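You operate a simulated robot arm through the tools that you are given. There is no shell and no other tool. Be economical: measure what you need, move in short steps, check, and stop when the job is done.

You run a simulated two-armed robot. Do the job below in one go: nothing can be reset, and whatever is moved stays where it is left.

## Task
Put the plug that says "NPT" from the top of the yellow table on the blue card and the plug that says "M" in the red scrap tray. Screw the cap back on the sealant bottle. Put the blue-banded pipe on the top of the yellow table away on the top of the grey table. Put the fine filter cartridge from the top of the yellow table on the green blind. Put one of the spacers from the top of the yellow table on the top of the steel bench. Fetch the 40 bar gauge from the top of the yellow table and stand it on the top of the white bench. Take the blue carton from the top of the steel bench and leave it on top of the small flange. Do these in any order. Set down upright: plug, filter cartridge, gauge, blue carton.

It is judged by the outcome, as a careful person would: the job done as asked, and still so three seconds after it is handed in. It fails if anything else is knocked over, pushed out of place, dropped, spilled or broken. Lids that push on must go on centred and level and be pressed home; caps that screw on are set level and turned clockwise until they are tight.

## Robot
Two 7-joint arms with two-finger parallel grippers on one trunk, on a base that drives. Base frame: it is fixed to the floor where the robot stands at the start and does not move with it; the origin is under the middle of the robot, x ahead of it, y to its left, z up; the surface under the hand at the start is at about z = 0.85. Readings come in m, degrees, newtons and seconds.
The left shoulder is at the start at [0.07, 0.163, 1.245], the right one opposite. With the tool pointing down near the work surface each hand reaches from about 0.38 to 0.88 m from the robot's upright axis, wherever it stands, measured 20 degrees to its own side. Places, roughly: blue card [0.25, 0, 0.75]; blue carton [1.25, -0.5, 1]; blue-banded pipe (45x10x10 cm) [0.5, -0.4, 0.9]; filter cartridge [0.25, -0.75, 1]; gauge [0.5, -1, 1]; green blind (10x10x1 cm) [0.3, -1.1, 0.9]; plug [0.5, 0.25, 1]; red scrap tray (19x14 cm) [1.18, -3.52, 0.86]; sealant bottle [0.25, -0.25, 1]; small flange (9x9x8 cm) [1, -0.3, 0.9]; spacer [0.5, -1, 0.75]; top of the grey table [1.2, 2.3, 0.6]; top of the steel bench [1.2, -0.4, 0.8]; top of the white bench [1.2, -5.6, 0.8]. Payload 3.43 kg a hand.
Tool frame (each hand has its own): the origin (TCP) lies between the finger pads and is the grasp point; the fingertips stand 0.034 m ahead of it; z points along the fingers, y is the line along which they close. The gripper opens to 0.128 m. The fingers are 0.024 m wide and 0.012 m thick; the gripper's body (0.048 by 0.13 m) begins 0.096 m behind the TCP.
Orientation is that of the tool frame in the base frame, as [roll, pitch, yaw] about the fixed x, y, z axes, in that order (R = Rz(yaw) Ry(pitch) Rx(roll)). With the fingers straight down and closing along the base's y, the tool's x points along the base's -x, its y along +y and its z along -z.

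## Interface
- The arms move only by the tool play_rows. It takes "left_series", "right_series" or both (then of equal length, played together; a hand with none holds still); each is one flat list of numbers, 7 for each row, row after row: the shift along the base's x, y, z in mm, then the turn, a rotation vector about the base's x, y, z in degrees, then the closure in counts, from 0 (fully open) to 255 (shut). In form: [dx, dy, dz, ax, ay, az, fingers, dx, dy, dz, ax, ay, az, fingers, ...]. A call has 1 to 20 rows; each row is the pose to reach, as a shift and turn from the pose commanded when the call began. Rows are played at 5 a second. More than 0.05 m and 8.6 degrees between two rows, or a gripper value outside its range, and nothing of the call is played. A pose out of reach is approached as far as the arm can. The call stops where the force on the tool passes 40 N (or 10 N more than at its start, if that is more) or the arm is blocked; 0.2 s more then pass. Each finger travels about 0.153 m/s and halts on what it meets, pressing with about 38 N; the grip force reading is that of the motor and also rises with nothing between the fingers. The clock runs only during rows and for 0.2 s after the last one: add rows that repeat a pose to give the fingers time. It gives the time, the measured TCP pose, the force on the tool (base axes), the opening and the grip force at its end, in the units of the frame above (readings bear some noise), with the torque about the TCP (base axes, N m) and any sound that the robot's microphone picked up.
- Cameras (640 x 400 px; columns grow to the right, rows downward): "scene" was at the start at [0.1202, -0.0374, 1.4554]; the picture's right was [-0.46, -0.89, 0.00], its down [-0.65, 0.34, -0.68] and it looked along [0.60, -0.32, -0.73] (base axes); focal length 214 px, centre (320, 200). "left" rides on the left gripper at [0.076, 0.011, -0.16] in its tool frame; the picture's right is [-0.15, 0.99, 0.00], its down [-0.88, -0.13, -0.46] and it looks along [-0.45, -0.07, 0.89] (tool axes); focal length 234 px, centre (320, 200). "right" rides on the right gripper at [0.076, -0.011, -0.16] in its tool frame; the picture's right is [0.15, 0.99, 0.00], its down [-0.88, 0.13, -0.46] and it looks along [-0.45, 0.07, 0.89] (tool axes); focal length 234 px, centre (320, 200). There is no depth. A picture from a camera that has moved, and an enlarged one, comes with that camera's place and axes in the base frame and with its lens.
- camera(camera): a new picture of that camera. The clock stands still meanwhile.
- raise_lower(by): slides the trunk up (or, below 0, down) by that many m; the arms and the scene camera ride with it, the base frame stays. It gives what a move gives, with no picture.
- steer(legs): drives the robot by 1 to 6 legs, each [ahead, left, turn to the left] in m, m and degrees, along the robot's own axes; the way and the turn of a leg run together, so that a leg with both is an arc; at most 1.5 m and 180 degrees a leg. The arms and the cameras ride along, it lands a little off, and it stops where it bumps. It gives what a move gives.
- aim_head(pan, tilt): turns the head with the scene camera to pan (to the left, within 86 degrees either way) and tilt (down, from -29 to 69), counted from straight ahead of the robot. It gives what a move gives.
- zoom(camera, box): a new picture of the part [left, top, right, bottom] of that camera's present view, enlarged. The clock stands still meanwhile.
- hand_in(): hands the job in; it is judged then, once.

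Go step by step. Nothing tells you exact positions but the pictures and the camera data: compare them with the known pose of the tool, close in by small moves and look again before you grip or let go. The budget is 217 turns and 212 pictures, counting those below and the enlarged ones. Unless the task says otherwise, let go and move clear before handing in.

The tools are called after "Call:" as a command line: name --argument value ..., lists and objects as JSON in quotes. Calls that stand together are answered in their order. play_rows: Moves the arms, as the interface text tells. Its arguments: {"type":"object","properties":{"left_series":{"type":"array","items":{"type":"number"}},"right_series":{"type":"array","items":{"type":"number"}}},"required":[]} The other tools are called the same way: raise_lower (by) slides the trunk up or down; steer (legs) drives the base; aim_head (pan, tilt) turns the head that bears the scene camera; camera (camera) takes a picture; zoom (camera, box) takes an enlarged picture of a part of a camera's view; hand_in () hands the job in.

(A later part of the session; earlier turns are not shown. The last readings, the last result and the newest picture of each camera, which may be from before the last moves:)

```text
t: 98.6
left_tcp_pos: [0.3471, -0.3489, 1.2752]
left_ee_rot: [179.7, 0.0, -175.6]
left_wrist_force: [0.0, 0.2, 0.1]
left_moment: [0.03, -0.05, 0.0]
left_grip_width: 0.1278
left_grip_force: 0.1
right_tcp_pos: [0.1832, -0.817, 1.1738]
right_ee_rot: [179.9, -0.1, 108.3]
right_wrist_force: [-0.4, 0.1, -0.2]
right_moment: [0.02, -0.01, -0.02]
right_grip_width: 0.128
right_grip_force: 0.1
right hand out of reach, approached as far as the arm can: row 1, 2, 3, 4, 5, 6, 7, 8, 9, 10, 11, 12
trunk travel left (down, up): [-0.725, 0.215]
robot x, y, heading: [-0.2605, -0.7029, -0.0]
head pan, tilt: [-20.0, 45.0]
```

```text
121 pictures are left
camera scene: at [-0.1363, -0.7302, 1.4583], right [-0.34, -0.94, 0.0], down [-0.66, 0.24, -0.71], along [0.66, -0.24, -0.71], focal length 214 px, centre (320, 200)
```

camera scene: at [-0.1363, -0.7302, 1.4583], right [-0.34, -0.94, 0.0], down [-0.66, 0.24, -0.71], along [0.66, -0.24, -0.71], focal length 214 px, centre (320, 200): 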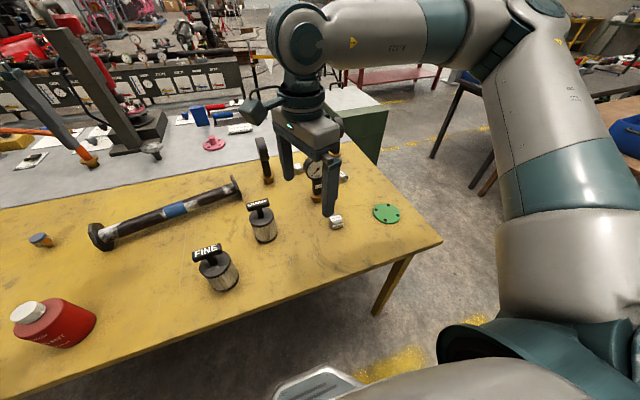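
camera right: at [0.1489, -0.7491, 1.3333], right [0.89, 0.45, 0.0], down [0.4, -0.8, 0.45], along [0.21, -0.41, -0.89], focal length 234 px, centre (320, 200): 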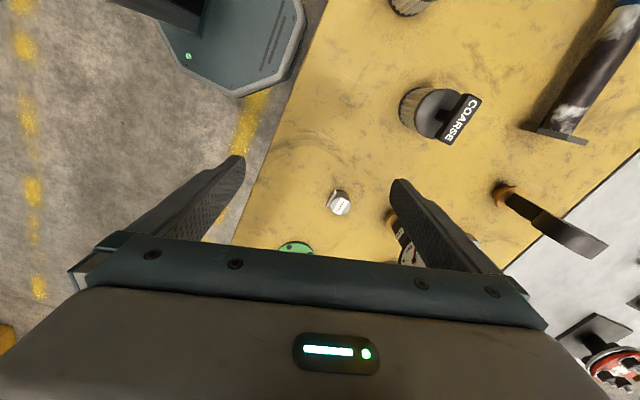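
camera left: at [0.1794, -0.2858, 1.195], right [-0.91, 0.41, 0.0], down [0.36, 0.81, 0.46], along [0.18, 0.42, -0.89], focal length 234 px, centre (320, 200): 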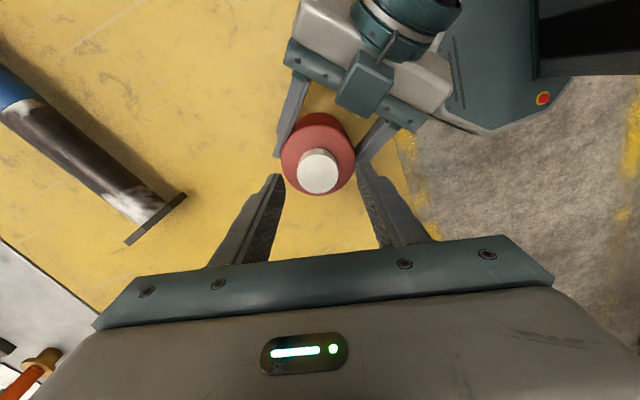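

The right arm can't cross that far; I'll drive left so the filter lies on the right arm's own side.

Call:
steer --legs '[[-0.06, 0.4, 0]]'

Call:
play_rows --right_series '[20, -30, 0, 0, 0, -6, 0, 40, -60, -10, 0, 0, -12, 0, 60, -90, -20, 0, 0, -18.3, 0, 80, -120, -30, 0, 0, -18.3, 0, 102, -146, -40, 0, 0, -18.3, 0, 102, -146, -40, 0, 0, -18.3, 0]'

Call:
camera --camera "right"

```text
t: 101.2
left_tcp_pos: [0.2886, 0.05, 1.2766]
left_ee_rot: [179.8, 0.1, -175.7]
left_wrist_force: [-0.7, 0.4, -1.5]
left_moment: [0.02, 0.0, 0.04]
left_grip_width: 0.1281
left_grip_force: 0.0
right_tcp_pos: [0.1235, -0.4184, 1.1751]
right_ee_rot: [180.0, -0.1, 108.5]
right_wrist_force: [1.0, 0.5, -0.3]
right_moment: [-0.02, 0.01, 0.02]
right_grip_width: 0.1277
right_grip_force: 0.0
trunk travel left (down, up): [-0.725, 0.215]
robot x, y, heading: [-0.3194, -0.3052, 0.1]
head pan, tilt: [-20.0, 45.0]
```

```text
t: 102.5
left_tcp_pos: [0.2872, 0.0507, 1.2749]
left_ee_rot: [179.9, 0.0, -175.6]
left_wrist_force: [0.3, 0.5, 0.0]
left_moment: [0.0, -0.02, -0.02]
left_grip_width: 0.1279
left_grip_force: 0.0
right_tcp_pos: [0.2272, -0.5621, 1.1355]
right_ee_rot: [180.0, 0.0, 90.0]
right_wrist_force: [-0.2, -0.6, -0.1]
right_moment: [-0.01, 0.0, 0.02]
right_grip_width: 0.1282
right_grip_force: 0.0
trunk travel left (down, up): [-0.725, 0.215]
robot x, y, heading: [-0.3227, -0.3044, -0.0]
head pan, tilt: [-20.0, 45.0]
```

```text
120 pictures are left
camera right: at [0.2145, -0.4879, 1.2936], right [0.99, 0.15, 0.0], down [0.13, -0.88, 0.46], along [0.07, -0.45, -0.89], focal length 234 px, centre (320, 200)
```

right: 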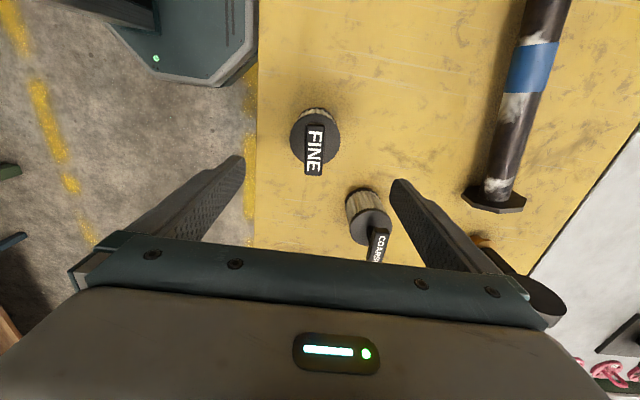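

Handle centre at (0.220, -0.568). Lowering over it with fingers part-closed.

Call:
play_rows --right_series '[-7, -6, -40, 0, 0, 0, 60, -7, -6, -80, 0, 0, 0, 120, -7, -6, -110, 0, 0, 0, 120, -7, -6, -110, 0, 0, 0, 120]'

Call:
camera --camera "right"

Call:
zoom --camera "scene" --box '[350, 130, 500, 280]'

```text
t: 103.5
left_tcp_pos: [0.288, 0.0498, 1.2758]
left_ee_rot: [179.9, 0.0, -175.5]
left_wrist_force: [0.2, -0.4, -0.5]
left_moment: [-0.01, -0.01, 0.0]
left_grip_width: 0.1281
left_grip_force: 0.1
right_tcp_pos: [0.2185, -0.57, 1.026]
right_ee_rot: [180.0, -0.1, 90.0]
right_wrist_force: [-1.0, 0.3, 0.5]
right_moment: [-0.03, -0.03, -0.01]
right_grip_width: 0.0675
right_grip_force: 0.1
trunk travel left (down, up): [-0.725, 0.215]
robot x, y, heading: [-0.3215, -0.303, -0.1]
head pan, tilt: [-20.0, 45.0]
```

```text
119 pictures are left
camera right: at [0.207, -0.4954, 1.1839], right [0.99, 0.15, 0.0], down [0.13, -0.88, 0.45], along [0.07, -0.45, -0.89], focal length 234 px, centre (320, 200)
```

right: 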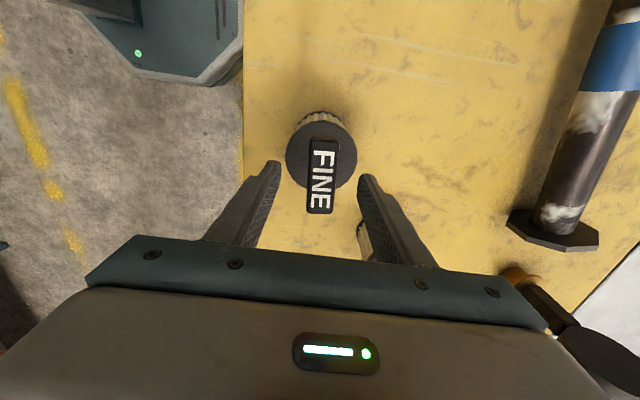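

```text
2.67 times, centred on (425, 205) of scene
camera zoom: at [-0.1966, -0.3315, 1.4583], right [-0.34, -0.94, 0.0], down [-0.66, 0.24, -0.71], along [0.67, -0.24, -0.71], focal length 572 px, centre (40, 187)
```

zoom: 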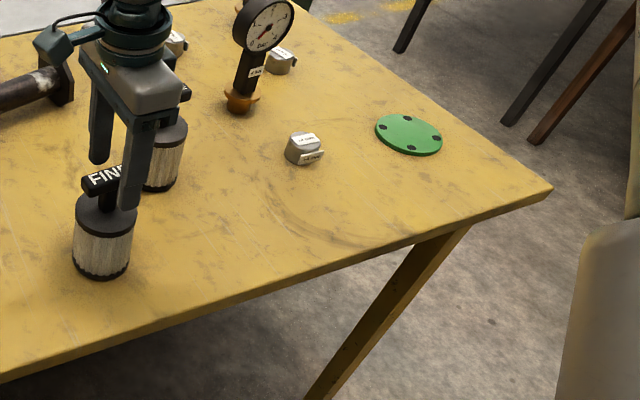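

Aligned. Lower and grip the handle.

Call:
play_rows --right_series '[2, 0, -20, 0, 0, 0, 120, 2, 0, -31, 0, 0, 0, 120, 2, 0, -31, 0, 0, 0, 200, 2, 0, -31, 0, 0, 0, 255, 2, 0, -31, 0, 0, 0, 255, 2, 0, -31, 0, 0, 0, 255]'

Call:
camera --camera "right"

Call:
zoom --camera "scene" --box '[350, 180, 420, 250]'

```text
t: 105.0
left_tcp_pos: [0.2888, 0.0514, 1.2745]
left_ee_rot: [179.8, -0.1, -175.6]
left_wrist_force: [0.3, 0.2, 0.5]
left_moment: [0.01, 0.02, 0.02]
left_grip_width: 0.128
left_grip_force: 0.0
right_tcp_pos: [0.2213, -0.5699, 0.9944]
right_ee_rot: [179.8, -0.1, 90.0]
right_wrist_force: [0.4, -0.1, -0.1]
right_moment: [0.02, 0.12, -0.04]
right_grip_width: 0.0235
right_grip_force: 38.2
trunk travel left (down, up): [-0.725, 0.215]
robot x, y, heading: [-0.3188, -0.3031, 0.2]
head pan, tilt: [-20.0, 45.0]
```

```text
117 pictures are left
camera right: at [0.209, -0.4948, 1.1527], right [0.99, 0.15, 0.0], down [0.13, -0.88, 0.45], along [0.07, -0.45, -0.89], focal length 234 px, centre (320, 200)
```

right: 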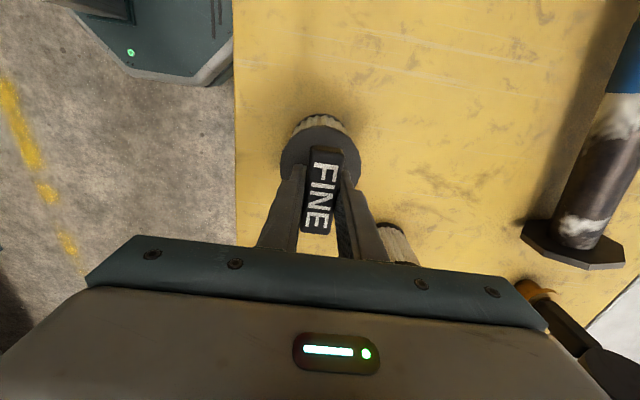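

```text
5.71 times, centred on (385, 215) of scene
camera zoom: at [-0.196, -0.3312, 1.4583], right [-0.34, -0.94, 0.0], down [-0.67, 0.24, -0.71], along [0.66, -0.24, -0.71], focal length 1226 px, centre (-51, 114)
```

zoom: 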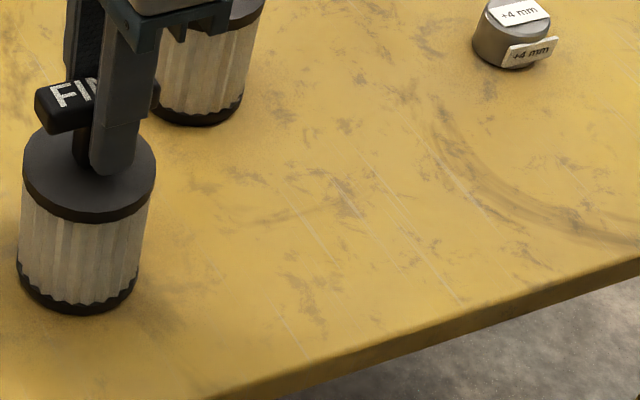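

Handle gripped (23.5 mm). Lift and drive right 0.5 m toward the green blind.

Call:
play_rows --right_series '[0, 0, 40, 0, 0, 0, 255, 0, 0, 80, 0, 0, 0, 255, 0, 0, 130, 0, 0, 0, 255, 0, 0, 130, 0, 0, 0, 255]'

Call:
steer --legs '[[0, -0.5, 0]]'

Call:
camera --camera "scene"

Call:
camera --camera "right"

```text
t: 106.0
left_tcp_pos: [0.2883, 0.0505, 1.2745]
left_ee_rot: [179.8, 0.0, -175.6]
left_wrist_force: [-0.9, -0.3, 0.2]
left_moment: [0.01, 0.02, 0.01]
left_grip_width: 0.1281
left_grip_force: 0.0
right_tcp_pos: [0.2219, -0.5697, 1.1232]
right_ee_rot: [-180.0, -0.1, 90.2]
right_wrist_force: [-0.1, 0.5, -1.9]
right_moment: [0.03, 0.03, -0.01]
right_grip_width: 0.0234
right_grip_force: 38.2
trunk travel left (down, up): [-0.725, 0.215]
robot x, y, heading: [-0.3222, -0.3032, 0.2]
head pan, tilt: [-20.0, 45.0]
```

```text
t: 108.9
left_tcp_pos: [0.2883, -0.4469, 1.2745]
left_ee_rot: [179.9, -0.1, -175.4]
left_wrist_force: [0.2, 0.1, 0.0]
left_moment: [0.02, -0.01, -0.01]
left_grip_width: 0.1281
left_grip_force: 0.2
right_tcp_pos: [0.2258, -1.0677, 1.1244]
right_ee_rot: [179.9, 0.0, 90.2]
right_wrist_force: [-0.1, 0.3, -2.2]
right_moment: [0.03, 0.01, 0.02]
right_grip_width: 0.0237
right_grip_force: 38.0
trunk travel left (down, up): [-0.725, 0.215]
robot x, y, heading: [-0.3203, -0.8015, 0.3]
head pan, tilt: [-20.0, 45.0]
```

```text
115 pictures are left
camera scene: at [-0.1941, -0.8301, 1.4583], right [-0.34, -0.94, 0.0], down [-0.67, 0.24, -0.71], along [0.67, -0.24, -0.71], focal length 214 px, centre (320, 200)
```

scene: 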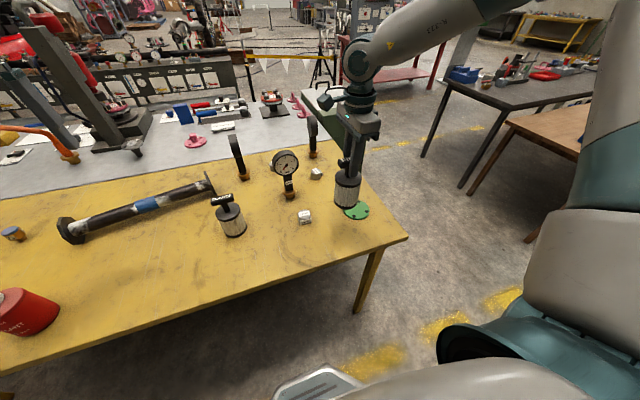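

```text
114 pictures are left
camera right: at [0.2119, -0.9928, 1.2832], right [0.99, 0.15, 0.0], down [0.13, -0.88, 0.46], along [0.07, -0.45, -0.89], focal length 234 px, centre (320, 200)
```

right: 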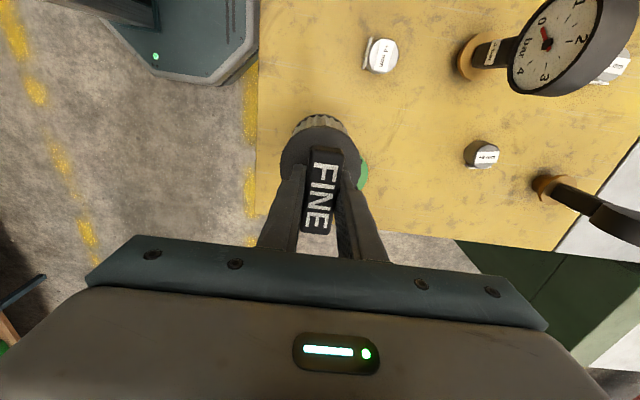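

Blind centre ≈ (0.274, -1.143). Moving the filter above it and lowering part-way.

Call:
play_rows --right_series '[25, -38, 0, 0, 0, 0, 255, 50, -78, 0, 0, 0, 0, 255, 50, -78, -40, 0, 0, 0, 255, 50, -78, -80, 0, 0, 0, 255, 50, -78, -100, 0, 0, 0, 255, 50, -78, -100, 0, 0, 0, 255]'

Call:
zoom --camera "scene" --box '[310, 160, 400, 250]'

Call:
camera --camera "right"

```text
t: 110.3
left_tcp_pos: [0.2884, -0.4492, 1.2755]
left_ee_rot: [179.9, 0.0, -175.4]
left_wrist_force: [-0.2, 0.4, 0.6]
left_moment: [0.02, -0.01, 0.0]
left_grip_width: 0.1279
left_grip_force: 0.1
right_tcp_pos: [0.2726, -1.1477, 1.0248]
right_ee_rot: [179.9, -0.1, 90.2]
right_wrist_force: [0.2, 0.7, -1.4]
right_moment: [-0.01, -0.04, 0.0]
right_grip_width: 0.0236
right_grip_force: 38.3
trunk travel left (down, up): [-0.725, 0.215]
robot x, y, heading: [-0.3224, -0.8001, 0.4]
head pan, tilt: [-20.0, 45.0]
```

```text
4.44 times, centred on (355, 205) of scene
camera zoom: at [-0.1944, -0.8305, 1.4583], right [-0.34, -0.94, 0.0], down [-0.67, 0.24, -0.71], along [0.67, -0.24, -0.71], focal length 953 px, centre (164, 178)
```

zoom: 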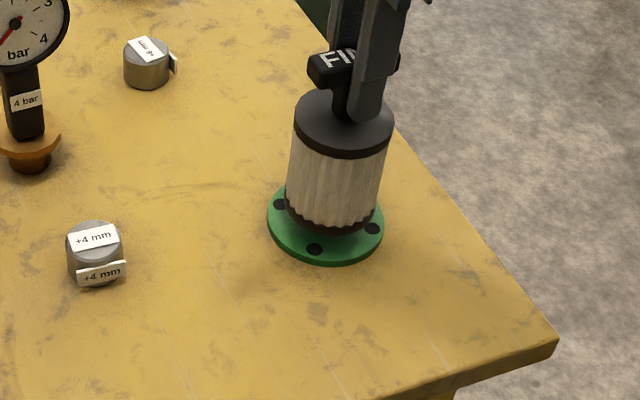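

```text
112 pictures are left
camera right: at [0.2615, -1.0716, 1.1834], right [0.99, 0.15, 0.0], down [0.13, -0.88, 0.46], along [0.07, -0.45, -0.89], focal length 234 px, centre (320, 200)
```

right: 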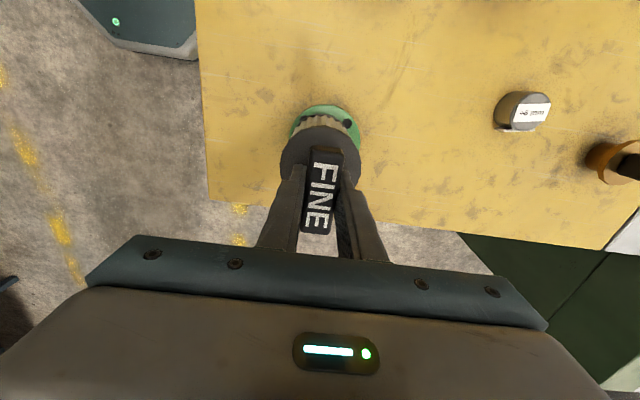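

Slight offset: shift +4 mm x, +3 mm y, then lower to contact.

Call:
play_rows --right_series '[4, 3, 0, 0, 0, 0, 255, 4, 3, -8, 0, 0, 0, 255, 4, 3, -14, 0, 0, 0, 255, 4, 3, -17, 0, 0, 0, 255, 4, 3, -19, 0, 0, 0, 255, 4, 3, -20, 0, 0, 0, 255]'

Call:
zoom --camera "scene" --box '[310, 160, 400, 250]'

```text
t: 111.7
left_tcp_pos: [0.289, -0.4477, 1.2761]
left_ee_rot: [179.8, 0.0, -175.3]
left_wrist_force: [-0.8, 0.3, -0.1]
left_moment: [-0.04, 0.0, 0.0]
left_grip_width: 0.1277
left_grip_force: 0.0
right_tcp_pos: [0.2773, -1.1442, 1.0033]
right_ee_rot: [179.9, -0.1, 90.1]
right_wrist_force: [0.7, 0.3, -1.3]
right_moment: [0.0, -0.02, 0.0]
right_grip_width: 0.0235
right_grip_force: 38.0
trunk travel left (down, up): [-0.725, 0.215]
robot x, y, heading: [-0.3166, -0.8035, 0.5]
head pan, tilt: [-20.0, 45.0]
```

```text
4.44 times, centred on (355, 205) of scene
camera zoom: at [-0.194, -0.831, 1.4582], right [-0.34, -0.94, 0.0], down [-0.67, 0.24, -0.71], along [0.67, -0.24, -0.71], focal length 953 px, centre (164, 178)
```

zoom: 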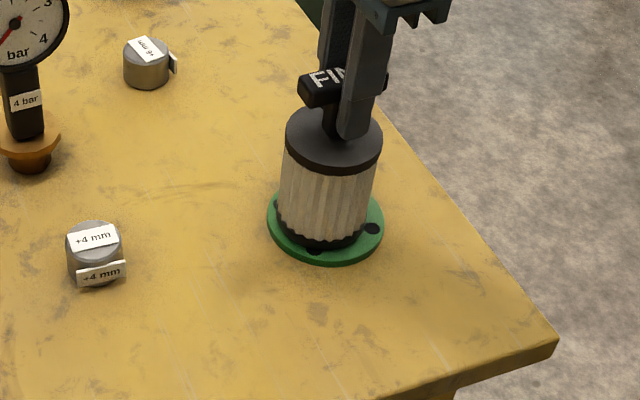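

Nearly centred; small correction (+3, -3) and lower until weight is taken.

Call:
play_rows --right_series '[3, -3, 0, 0, 0, 0, 255, 3, -3, -1, 0, 0, 0, 255, 3, -3, -2, 0, 0, 0, 255, 3, -3, -3, 0, 0, 0, 255]'

Call:
zoom --camera "scene" --box '[320, 180, 380, 230]'

```text
t: 112.7
left_tcp_pos: [0.2896, -0.447, 1.2761]
left_ee_rot: [179.9, 0.0, -175.4]
left_wrist_force: [-0.6, -0.1, -0.4]
left_moment: [-0.02, -0.02, -0.03]
left_grip_width: 0.1282
left_grip_force: 0.0
right_tcp_pos: [0.2804, -1.1466, 1.0028]
right_ee_rot: [179.7, -0.1, 90.3]
right_wrist_force: [0.6, -0.8, 2.3]
right_moment: [-0.02, 0.08, 0.02]
right_grip_width: 0.0238
right_grip_force: 38.3
trunk travel left (down, up): [-0.725, 0.215]
robot x, y, heading: [-0.3201, -0.8047, 0.2]
head pan, tilt: [-20.0, 45.0]
```

```text
8.00 times, centred on (350, 205) of scene
camera zoom: at [-0.1946, -0.8308, 1.4584], right [-0.34, -0.94, 0.0], down [-0.67, 0.24, -0.71], along [0.67, -0.24, -0.71], focal length 1716 px, centre (80, 160)
```

zoom: 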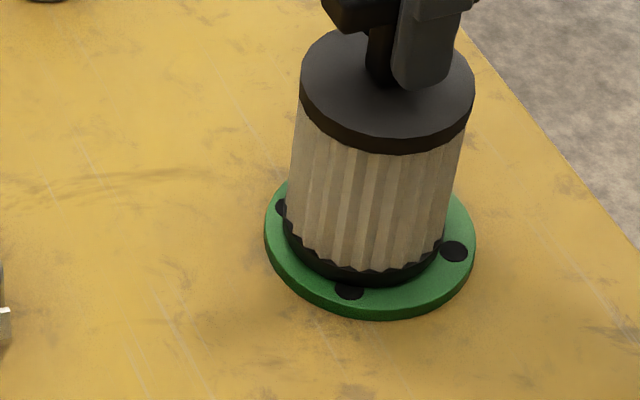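

Weight is taken and it's well within the blind. Releasing and rising.

Call:
play_rows --right_series '[0, 0, -0.5, 0, 0, 0, 255, 0, 0, -0.5, 0, 0, 0, 200, 0, 0, -0.5, 0, 0, 0, 150, 0, 0, -0.5, 0, 0, 0, 150, 0, 0, 30, 0, 0, 0, 130, 0, 0, 70, 0, 0, 0, 120, 0, 0, 110, 0, 0, 0, 60, 0, 0, 150, 0, 0, 0, 0]'

Call:
zoom --camera "scene" --box '[280, 140, 400, 240]'

```text
t: 114.5
left_tcp_pos: [0.2879, -0.4483, 1.2746]
left_ee_rot: [179.9, 0.1, -175.4]
left_wrist_force: [-0.4, 0.6, -0.5]
left_moment: [0.01, -0.04, -0.02]
left_grip_width: 0.1282
left_grip_force: 0.0
right_tcp_pos: [0.2812, -1.1468, 1.1527]
right_ee_rot: [179.9, -0.1, 90.3]
right_wrist_force: [0.1, -0.8, -0.1]
right_moment: [-0.05, -0.01, 0.01]
right_grip_width: 0.1283
right_grip_force: 0.0
trunk travel left (down, up): [-0.725, 0.215]
robot x, y, heading: [-0.3207, -0.8026, 0.3]
head pan, tilt: [-20.0, 45.0]
```

```text
4.00 times, centred on (340, 190) of scene
camera zoom: at [-0.1955, -0.8302, 1.4584], right [-0.34, -0.94, 0.0], down [-0.67, 0.24, -0.71], along [0.67, -0.24, -0.71], focal length 858 px, centre (240, 240)
```

zoom: 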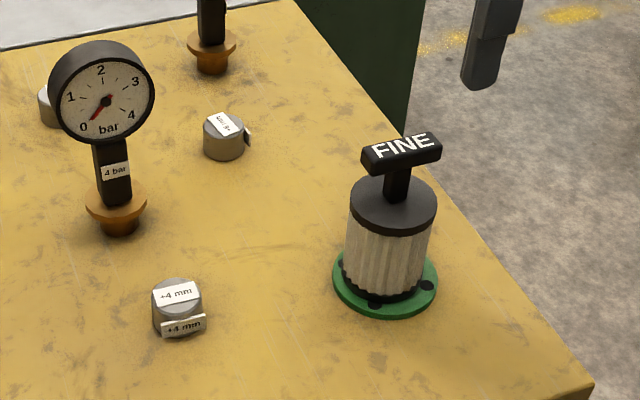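

Filter is standing on the blind. Next the "+4 mm" spacer at about (0.300, -0.949): turn the right hand back to closing along y and hover over it.

Call:
play_rows --right_series '[2, 18, 0, 0, 0, 8.2, 0, 4, 36, 0, 0, 0, 16.4, 0, 5, 54, 0, 0, 0, 24.6, 0, 7, 72, 0, 0, 0, 32.8, 0, 9, 90, 0, 0, 0, 41, 0, 10, 108, -10, 0, 0, 49.2, 0, 12, 126, -25, 0, 0, 57.4, 0, 14, 144, -40, 0, 0, 65.6, 0, 16, 162, -60, 0, 0, 73.8, 0, 18, 180, -80, 0, 0, 82, 0, 19, 198, -100, 0, 0, 89.7, 0, 19, 198, -100, 0, 0, 89.7, 60]'

Call:
camera --camera "right"

```text
t: 117.1
left_tcp_pos: [0.289, -0.4475, 1.2745]
left_ee_rot: [179.7, -0.1, -175.4]
left_wrist_force: [0.7, 0.6, -0.1]
left_moment: [0.0, 0.03, 0.0]
left_grip_width: 0.128
left_grip_force: 0.0
right_tcp_pos: [0.2821, -0.9772, 1.0597]
right_ee_rot: [179.8, -0.1, -180.0]
right_wrist_force: [0.6, 0.0, 0.8]
right_moment: [-0.01, 0.0, 0.03]
right_grip_width: 0.0978
right_grip_force: 0.1
right hand out of reach, approached as far as the arm can: row 10, 11, 12
trunk travel left (down, up): [-0.725, 0.215]
robot x, y, heading: [-0.3204, -0.8005, 0.4]
head pan, tilt: [-20.0, 45.0]
```

```text
108 pictures are left
camera right: at [0.2049, -0.9897, 1.2187], right [-0.15, 0.99, 0.0], down [0.88, 0.13, 0.46], along [0.45, 0.07, -0.89], focal length 234 px, centre (320, 200)
```

right: 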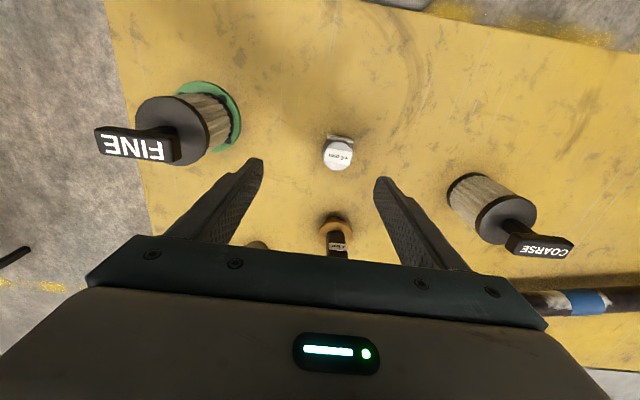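

Again limited when crossing; shift the base 0.12 m left, then come back over the spacer at (0.297, -0.947).

Call:
steer --legs '[[0, 0.13, 0]]'

Call:
play_rows --right_series '[5, -40, 0, 0, 0, 0, 60, 10, -80, 0, 0, 0, 0, 80, 15, -100, -40, 0, 0, 0, 100, 15, -100, -80, 0, 0, 0, 100, 15, -100, -110, 0, 0, 0, 100, 15, -100, -110, 0, 0, 0, 100]'

Call:
camera --camera "right"

```text
t: 118.4
left_tcp_pos: [0.2881, -0.319, 1.2765]
left_ee_rot: [179.8, -0.1, -175.3]
left_wrist_force: [-0.7, 1.1, 0.6]
left_moment: [0.03, 0.01, 0.0]
left_grip_width: 0.1281
left_grip_force: 0.0
right_tcp_pos: [0.2807, -0.8474, 1.0592]
right_ee_rot: [179.9, 0.0, 179.9]
right_wrist_force: [0.9, 0.3, 0.0]
right_moment: [0.03, 0.01, -0.02]
right_grip_width: 0.0979
right_grip_force: 0.1
trunk travel left (down, up): [-0.725, 0.215]
robot x, y, heading: [-0.3198, -0.675, 0.1]
head pan, tilt: [-20.0, 45.0]
```

```text
t: 119.8
left_tcp_pos: [0.2876, -0.3173, 1.2753]
left_ee_rot: [179.8, -0.1, -175.5]
left_wrist_force: [0.0, 0.0, -0.8]
left_moment: [-0.02, -0.01, -0.01]
left_grip_width: 0.1283
left_grip_force: 0.1
right_tcp_pos: [0.2952, -0.9482, 0.9494]
right_ee_rot: [179.8, 0.0, 179.9]
right_wrist_force: [0.9, -0.9, 0.0]
right_moment: [0.02, 0.02, -0.01]
right_grip_width: 0.0779
right_grip_force: 0.1
trunk travel left (down, up): [-0.725, 0.215]
robot x, y, heading: [-0.3215, -0.6718, 0.3]
head pan, tilt: [-20.0, 45.0]
```

```text
107 pictures are left
camera right: at [0.2192, -0.9592, 1.1085], right [-0.14, 0.99, 0.0], down [0.88, 0.13, 0.46], along [0.45, 0.07, -0.89], focal length 234 px, centre (320, 200)
```

right: 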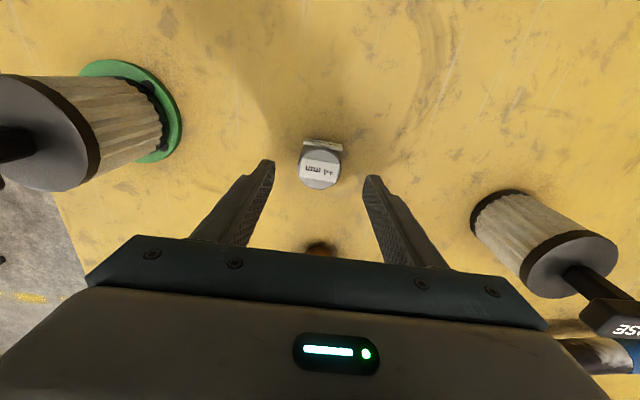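

Aligned over the spacer. Lower and grip.

Call:
play_rows --right_series '[3, 0, -30, 0, 0, 0, 100, 3, 0, -60, 0, 0, 0, 100, 3, 0, -60, 0, 0, 0, 200, 3, 0, -60, 0, 0, 0, 255, 3, 0, -60, 0, 0, 0, 255, 3, 0, -20, 0, 0, 0, 255, 3, 0, 30, 0, 0, 0, 255, 0, 0, 80, 0, 0, 0, 255, 0, 0, 120, 0, 0, 0, 255]'

Call:
camera --camera "right"

```text
t: 121.8
left_tcp_pos: [0.2878, -0.3161, 1.2757]
left_ee_rot: [179.8, 0.0, -175.4]
left_wrist_force: [-0.7, -0.2, 0.0]
left_moment: [-0.02, -0.01, -0.02]
left_grip_width: 0.1282
left_grip_force: 0.1
right_tcp_pos: [0.2955, -0.9455, 1.0705]
right_ee_rot: [179.7, -0.1, 179.9]
right_wrist_force: [0.0, -0.3, -3.8]
right_moment: [0.0, 0.03, -0.02]
right_grip_width: 0.0441
right_grip_force: 37.8
right hand out of reach, approached as far as the arm can: row 1, 2, 3, 4, 5
trunk travel left (down, up): [-0.725, 0.215]
robot x, y, heading: [-0.3216, -0.6701, 0.3]
head pan, tilt: [-20.0, 45.0]
```

```text
106 pictures are left
camera right: at [0.2189, -0.9581, 1.2293], right [-0.14, 0.99, 0.0], down [0.88, 0.13, 0.46], along [0.45, 0.07, -0.89], focal length 234 px, centre (320, 200)
```

right: 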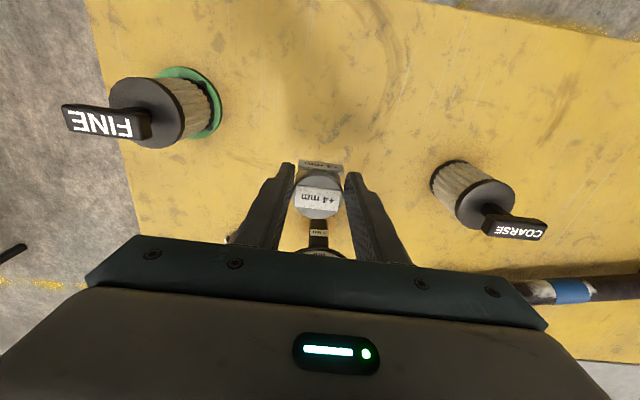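

Spacer lifted. Raise it high and drive up to the table to reach the steel bench's front strip.

Call:
play_rows --right_series '[0, 0, 45, 0, 0, 0, 255, 0, 0, 90, 0, 0, 0, 255, 0, 0, 135, 0, 0, 0, 255, 0, 0, 170, 0, 0, 0, 255]'

Call:
steer --legs '[[0.3, 0, 0]]'

Call:
aim_head --pan -20 --tilt 35

Call:
camera --camera "scene"

```text
t: 122.8
left_tcp_pos: [0.2875, -0.3166, 1.2744]
left_ee_rot: [179.8, -0.1, -175.4]
left_wrist_force: [0.7, -0.6, 0.1]
left_moment: [0.01, -0.03, 0.0]
left_grip_width: 0.1279
left_grip_force: 0.1
right_tcp_pos: [0.294, -0.9465, 1.2418]
right_ee_rot: [179.8, 0.0, 179.9]
right_wrist_force: [-0.4, -0.1, -3.7]
right_moment: [-0.01, 0.05, 0.0]
right_grip_width: 0.044
right_grip_force: 38.3
trunk travel left (down, up): [-0.725, 0.215]
robot x, y, heading: [-0.3226, -0.6685, 0.1]
head pan, tilt: [-20.0, 45.0]
```

```text
t: 124.8
left_tcp_pos: [0.5867, -0.3142, 1.2749]
left_ee_rot: [179.8, 0.0, -175.3]
left_wrist_force: [0.0, 0.2, 0.2]
left_moment: [-0.01, -0.05, 0.01]
left_grip_width: 0.1278
left_grip_force: 0.1
right_tcp_pos: [0.5962, -0.9445, 1.2412]
right_ee_rot: [179.7, 0.1, 179.9]
right_wrist_force: [0.5, 0.9, -3.4]
right_moment: [-0.02, 0.05, -0.01]
right_grip_width: 0.0437
right_grip_force: 38.1
trunk travel left (down, up): [-0.725, 0.215]
robot x, y, heading: [-0.0227, -0.6712, 0.6]
head pan, tilt: [-20.0, 45.0]
```

```text
t: 125.5
left_tcp_pos: [0.5884, -0.3132, 1.2744]
left_ee_rot: [179.8, 0.0, -175.3]
left_wrist_force: [0.9, 0.7, -0.6]
left_moment: [0.02, 0.02, 0.01]
left_grip_width: 0.128
left_grip_force: 0.0
right_tcp_pos: [0.5971, -0.9434, 1.2388]
right_ee_rot: [179.9, -0.2, 180.0]
right_wrist_force: [0.3, -0.7, -4.2]
right_moment: [0.03, 0.1, -0.01]
right_grip_width: 0.0438
right_grip_force: 37.6
trunk travel left (down, up): [-0.725, 0.215]
robot x, y, heading: [-0.0231, -0.673, 0.4]
head pan, tilt: [-20.0, 35.0]
```

```text
105 pictures are left
camera scene: at [0.1134, -0.7002, 1.4729], right [-0.34, -0.94, 0.0], down [-0.54, 0.19, -0.82], along [0.77, -0.27, -0.58], focal length 214 px, centre (320, 200)
```

scene: 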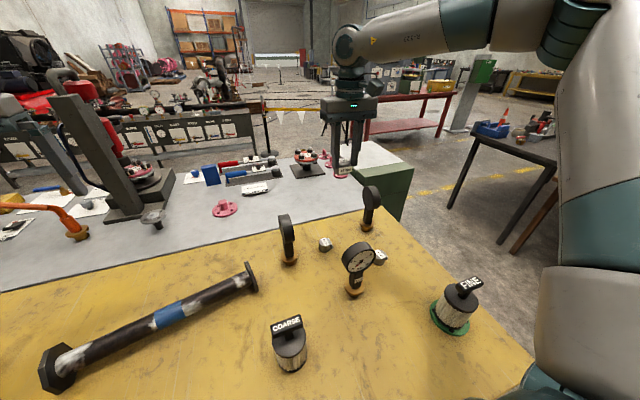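

Clear strip on the bench around (0.87, -0.82). Moving the spacer over there, then lowering part-way.

Call:
play_rows --right_series '[39, 18, -10, 0, 0, 0, 255, 78, 36, -20, 0, 0, 0, 255, 117, 54, -40, 0, 0, 0, 255, 156, 72, -60, 0, 0, 0, 255, 195, 90, -80, 0, 0, 0, 255, 234, 108, -110, 0, 0, 0, 255, 271, 123, -140, 0, 0, 0, 255, 271, 123, -180, 0, 0, 0, 255, 271, 123, -220, 0, 0, 0, 255, 271, 123, -260, 0, 0, 0, 255, 271, 123, -290, 0, 0, 0, 255, 271, 123, -290, 0, 0, 0, 255]'

Call:
zoom --camera "scene" --box '[210, 120, 410, 280]'

Call:
camera --camera "right"

```text
refused: row 6 steps farther than a row can; nothing moved
```

```text
2.50 times, centred on (310, 200) of scene
camera zoom: at [0.1134, -0.7002, 1.4729], right [-0.34, -0.94, 0.0], down [-0.54, 0.19, -0.82], along [0.77, -0.27, -0.58], focal length 536 px, centre (345, 200)
```

zoom: 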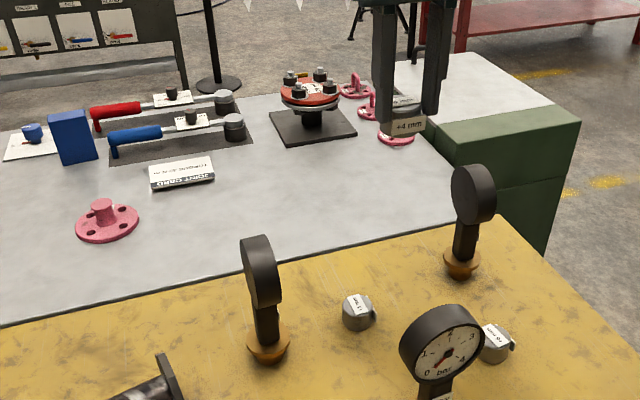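

```text
103 pictures are left
camera right: at [0.5213, -0.9559, 1.3988], right [-0.15, 0.99, 0.0], down [0.88, 0.13, 0.45], along [0.45, 0.07, -0.89], focal length 234 px, centre (320, 200)
```

right: 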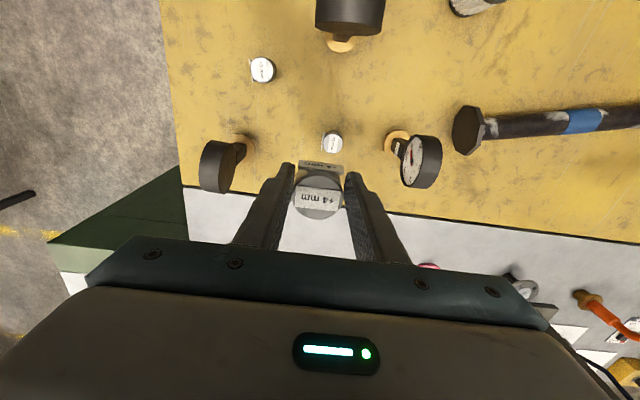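

Re-sending with smaller steps.

Call:
play_rows --right_series '[39, 18, 0, 0, 0, 0, 255, 78, 36, -10, 0, 0, 0, 255, 117, 54, -20, 0, 0, 0, 255, 156, 72, -30, 0, 0, 0, 255, 195, 90, -40, 0, 0, 0, 255, 234, 108, -60, 0, 0, 0, 255, 271, 123, -80, 0, 0, 0, 255, 271, 123, -125, 0, 0, 0, 255, 271, 123, -170, 0, 0, 0, 255, 271, 123, -215, 0, 0, 0, 255, 271, 123, -260, 0, 0, 0, 255, 271, 123, -290, 0, 0, 0, 255, 271, 123, -290, 0, 0, 0, 255]'

Call:
zoom --camera "scene" --box '[210, 120, 410, 280]'

Call:
camera --camera "right"

```text
t: 128.3
left_tcp_pos: [0.5881, -0.314, 1.2756]
left_ee_rot: [179.9, 0.0, -175.3]
left_wrist_force: [-0.4, 0.5, -0.4]
left_moment: [-0.06, -0.03, -0.03]
left_grip_width: 0.1281
left_grip_force: 0.0
right_tcp_pos: [0.6761, -0.9464, 1.0409]
right_ee_rot: [179.8, 0.0, -179.9]
right_wrist_force: [0.5, 0.4, -3.6]
right_moment: [0.0, 0.06, 0.02]
right_grip_width: 0.0433
right_grip_force: 37.8
right hand out of reach, approached as far as the arm can: row 2, 3, 4, 5, 6, 7, 8, 9, 10, 11, 12, 13
trunk travel left (down, up): [-0.725, 0.215]
robot x, y, heading: [-0.0186, -0.669, 0.2]
head pan, tilt: [-20.0, 35.0]
```

```text
2.50 times, centred on (310, 200) of scene
camera zoom: at [0.1127, -0.7001, 1.473], right [-0.34, -0.94, 0.0], down [-0.54, 0.19, -0.82], along [0.77, -0.27, -0.57], focal length 536 px, centre (345, 200)
```

zoom: 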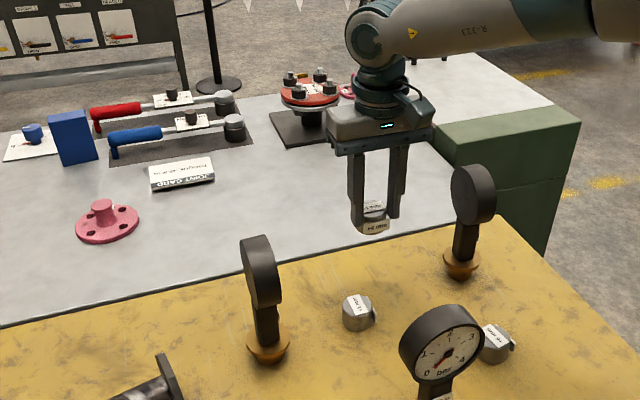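

```text
101 pictures are left
camera right: at [0.5992, -0.9578, 1.1999], right [-0.15, 0.99, 0.0], down [0.88, 0.13, 0.46], along [0.45, 0.07, -0.89], focal length 234 px, centre (320, 200)
```

right: 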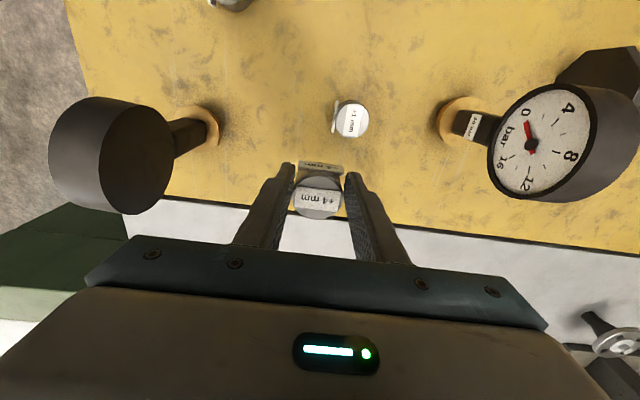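

Out of reach at that height. I'll rise, step 4 cm forward, and aim for the front strip at (0.848, -0.87).

Call:
play_rows --right_series '[-20, 0, 45, 0, 0, 0, 255, -40, 0, 90, 0, 0, 0, 255, -40, 0, 110, 0, 0, 0, 255]'

Call:
steer --legs '[[0.04, 0, 0]]'

Call:
play_rows --right_series '[40, 20, 0, 0, 0, 0, 255, 80, 40, -10, 0, 0, 0, 255, 110, 60, -40, 0, 0, 0, 255, 140, 72, -75, 0, 0, 0, 255, 170, 77, -110, 0, 0, 0, 255, 172, 77, -150, 0, 0, 0, 255, 172, 77, -195, 0, 0, 0, 255, 172, 77, -220, 0, 0, 0, 255]'

Call:
camera --camera "right"

Call:
zoom --camera "scene" --box '[210, 120, 410, 280]'

```text
t: 129.2
left_tcp_pos: [0.5897, -0.3133, 1.2736]
left_ee_rot: [179.8, 0.0, -175.3]
left_wrist_force: [0.5, -0.7, 0.7]
left_moment: [0.02, 0.02, 0.01]
left_grip_width: 0.128
left_grip_force: 0.1
right_tcp_pos: [0.6378, -0.945, 1.1481]
right_ee_rot: [179.8, -0.2, -179.9]
right_wrist_force: [0.9, -0.3, -4.4]
right_moment: [0.01, 0.08, 0.03]
right_grip_width: 0.0437
right_grip_force: 38.2
trunk travel left (down, up): [-0.725, 0.215]
robot x, y, heading: [-0.0247, -0.672, 0.4]
head pan, tilt: [-20.0, 35.0]
```

```text
t: 130.0
left_tcp_pos: [0.6197, -0.3131, 1.2777]
left_ee_rot: [179.8, 0.5, -175.3]
left_wrist_force: [-0.5, 0.0, 0.7]
left_moment: [0.01, -0.1, -0.02]
left_grip_width: 0.1282
left_grip_force: 0.1
right_tcp_pos: [0.6696, -0.9452, 1.1536]
right_ee_rot: [179.8, 0.3, -180.0]
right_wrist_force: [-0.7, -0.6, -3.4]
right_moment: [0.0, -0.02, 0.01]
right_grip_width: 0.0437
right_grip_force: 38.2
trunk travel left (down, up): [-0.725, 0.215]
robot x, y, heading: [0.02, -0.6762, 0.5]
head pan, tilt: [-20.0, 35.0]
```

```text
t: 131.8
left_tcp_pos: [0.6268, -0.3131, 1.2744]
left_ee_rot: [179.9, 0.1, -175.3]
left_wrist_force: [-0.5, 0.7, -0.6]
left_moment: [-0.04, -0.01, -0.02]
left_grip_width: 0.1279
left_grip_force: 0.2
right_tcp_pos: [0.7087, -0.9542, 1.0173]
right_ee_rot: [179.6, 0.0, -179.9]
right_wrist_force: [0.3, 0.2, -4.0]
right_moment: [0.02, 0.07, -0.01]
right_grip_width: 0.0433
right_grip_force: 38.2
right hand out of reach, approached as far as the arm can: row 2, 3, 4, 5, 6, 7, 8
trunk travel left (down, up): [-0.725, 0.215]
robot x, y, heading: [0.0154, -0.6731, 0.5]
head pan, tilt: [-20.0, 35.0]
```

```text
100 pictures are left
camera right: at [0.6329, -0.966, 1.1754], right [-0.15, 0.99, 0.0], down [0.88, 0.13, 0.46], along [0.45, 0.07, -0.89], focal length 234 px, centre (320, 200)
```

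right: 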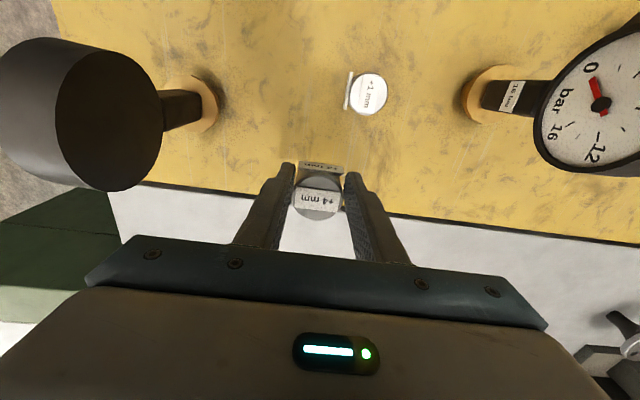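

```text
2.50 times, centred on (310, 200) of scene
camera zoom: at [0.151, -0.6999, 1.4731], right [-0.34, -0.94, 0.0], down [-0.54, 0.19, -0.82], along [0.77, -0.27, -0.57], focal length 536 px, centre (345, 200)
```

zoom: 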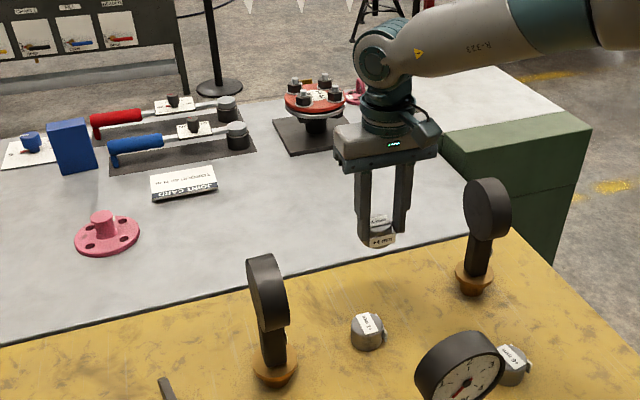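

Reach grows near the surface, so I'll go down to z≈0.93 here (clear spot), then forward.

Call:
play_rows --right_series '[0, 0, -40, 0, 0, 0, 255, 0, 0, -80, 0, 0, 0, 255, 20, 10, -85, 0, 0, 0, 255, 40, 20, -85, 0, 0, 0, 255, 60, 30, -85, 0, 0, 0, 255, 80, 40, -85, 0, 0, 0, 255, 100, 50, -85, 0, 0, 0, 255, 120, 60, -85, 0, 0, 0, 255, 140, 70, -85, 0, 0, 0, 255]'

Call:
camera --camera "right"

```text
t: 133.8
left_tcp_pos: [0.627, -0.3127, 1.2756]
left_ee_rot: [179.9, 0.1, -175.3]
left_wrist_force: [-0.5, 0.5, 0.1]
left_moment: [-0.02, 0.01, 0.01]
left_grip_width: 0.1279
left_grip_force: 0.0
right_tcp_pos: [0.7092, -0.9651, 0.9989]
right_ee_rot: [179.8, 0.0, 180.0]
right_wrist_force: [0.6, 1.0, -3.7]
right_moment: [0.0, 0.08, -0.01]
right_grip_width: 0.0432
right_grip_force: 37.8
right hand out of reach, approached as far as the arm can: row 1, 2, 3, 4, 5, 6, 7, 8, 9
trunk travel left (down, up): [-0.725, 0.215]
robot x, y, heading: [0.0167, -0.6721, 0.4]
head pan, tilt: [-20.0, 35.0]
```

```text
98 pictures are left
camera right: at [0.631, -0.9768, 1.1569], right [-0.15, 0.99, 0.0], down [0.88, 0.13, 0.46], along [0.45, 0.07, -0.89], focal length 234 px, centre (320, 200)
```

right: 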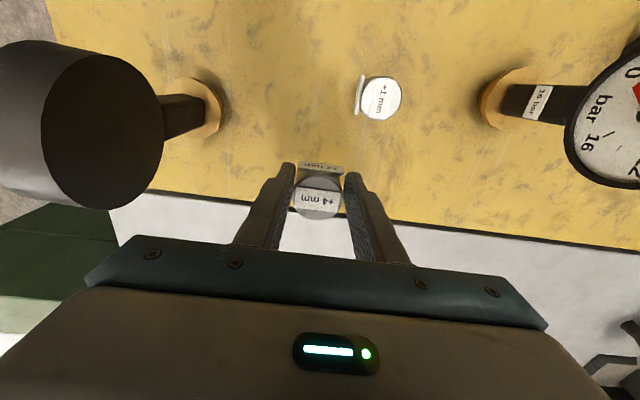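

The right arm is in a poor posture for far reaching. I'll retract it and instead serve the bench from behind, where the carton must be handled anyway. First retract, back up and look for a route.

Call:
play_rows --right_series '[-20, 0, 45, 0, 0, 0, 255, -40, 0, 90, 0, 0, 0, 255, -80, 0, 120, 0, 0, 0, 255, -120, 0, 150, 0, 0, 0, 255, -160, 0, 180, 0, 0, 0, 255, -200, 0, 200, 0, 0, 0, 255]'

Call:
steer --legs '[[-0.45, 0, 0]]'

Call:
aim_head --pan -40 --tilt 22

Call:
camera --camera "scene"

Call:
aim_head --pan 30 --tilt 22

Call:
camera --camera "scene"

```text
t: 135.2
left_tcp_pos: [0.625, -0.3144, 1.2769]
left_ee_rot: [179.8, 0.1, -175.2]
left_wrist_force: [-0.7, 0.4, -0.6]
left_moment: [-0.02, -0.03, 0.05]
left_grip_width: 0.1279
left_grip_force: 0.0
right_tcp_pos: [0.5083, -0.9662, 1.1964]
right_ee_rot: [179.8, 0.1, -179.9]
right_wrist_force: [-0.2, -0.5, -3.8]
right_moment: [0.01, 0.01, -0.03]
right_grip_width: 0.0432
right_grip_force: 38.1
trunk travel left (down, up): [-0.725, 0.215]
robot x, y, heading: [0.0187, -0.6682, 0.5]
head pan, tilt: [-20.0, 35.0]
```

```text
t: 138.0
left_tcp_pos: [0.1762, -0.3187, 1.2747]
left_ee_rot: [179.8, 0.0, -175.7]
left_wrist_force: [0.6, 1.1, 0.8]
left_moment: [0.02, 0.0, -0.01]
left_grip_width: 0.1282
left_grip_force: 0.1
right_tcp_pos: [0.0571, -0.9706, 1.1938]
right_ee_rot: [179.8, -0.1, 179.7]
right_wrist_force: [-0.2, 0.3, -3.7]
right_moment: [0.0, 0.08, 0.01]
right_grip_width: 0.043
right_grip_force: 38.1
trunk travel left (down, up): [-0.725, 0.215]
robot x, y, heading: [-0.4331, -0.6716, 0.2]
head pan, tilt: [-20.0, 35.0]
```

```text
t: 138.8
left_tcp_pos: [0.1757, -0.3203, 1.2769]
left_ee_rot: [179.9, 0.1, -175.6]
left_wrist_force: [1.1, -0.1, 0.1]
left_moment: [-0.02, 0.0, 0.0]
left_grip_width: 0.1276
left_grip_force: 0.1
right_tcp_pos: [0.0544, -0.9703, 1.1948]
right_ee_rot: [179.7, 0.0, 179.7]
right_wrist_force: [0.1, 0.6, -5.7]
right_moment: [-0.04, 0.07, -0.02]
right_grip_width: 0.0428
right_grip_force: 38.0
trunk travel left (down, up): [-0.725, 0.215]
robot x, y, heading: [-0.4355, -0.6738, 0.2]
head pan, tilt: [-40.0, 22.0]
```

```text
97 pictures are left
camera scene: at [-0.3135, -0.7322, 1.4936], right [-0.64, -0.77, 0.0], down [-0.29, 0.24, -0.93], along [0.71, -0.59, -0.38], focal length 214 px, centre (320, 200)
```

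scene: 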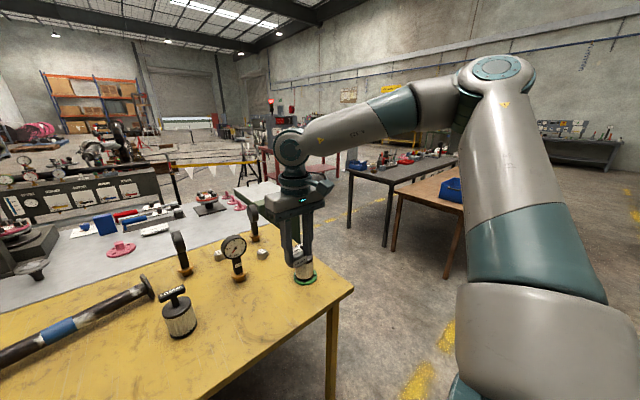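

```text
t: 140.2
left_tcp_pos: [0.1779, -0.32, 1.2749]
left_ee_rot: [179.8, 0.1, -175.6]
left_wrist_force: [0.1, -0.4, -1.1]
left_moment: [0.01, 0.01, 0.0]
left_grip_width: 0.128
left_grip_force: 0.0
right_tcp_pos: [0.0545, -0.9711, 1.1952]
right_ee_rot: [179.9, 0.1, 179.7]
right_wrist_force: [-0.3, -0.4, -3.5]
right_moment: [0.0, 0.03, 0.0]
right_grip_width: 0.043
right_grip_force: 37.9
trunk travel left (down, up): [-0.725, 0.215]
robot x, y, heading: [-0.4346, -0.6691, -0.0]
head pan, tilt: [30.0, 22.0]
```

```text
96 pictures are left
camera scene: at [-0.304, -0.6262, 1.4937], right [0.5, -0.87, 0.0], down [-0.32, -0.19, -0.93], along [0.8, 0.46, -0.38], focal length 214 px, centre (320, 200)
```

scene: 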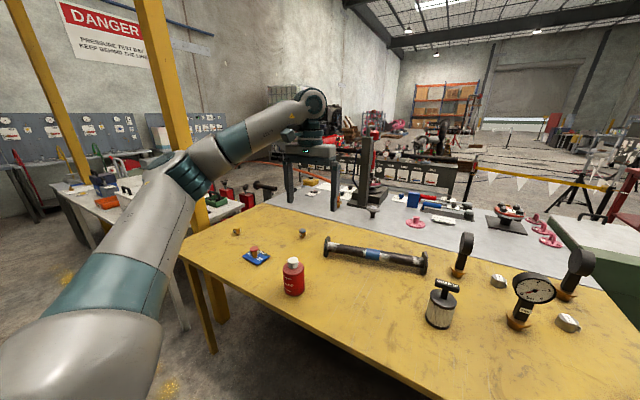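

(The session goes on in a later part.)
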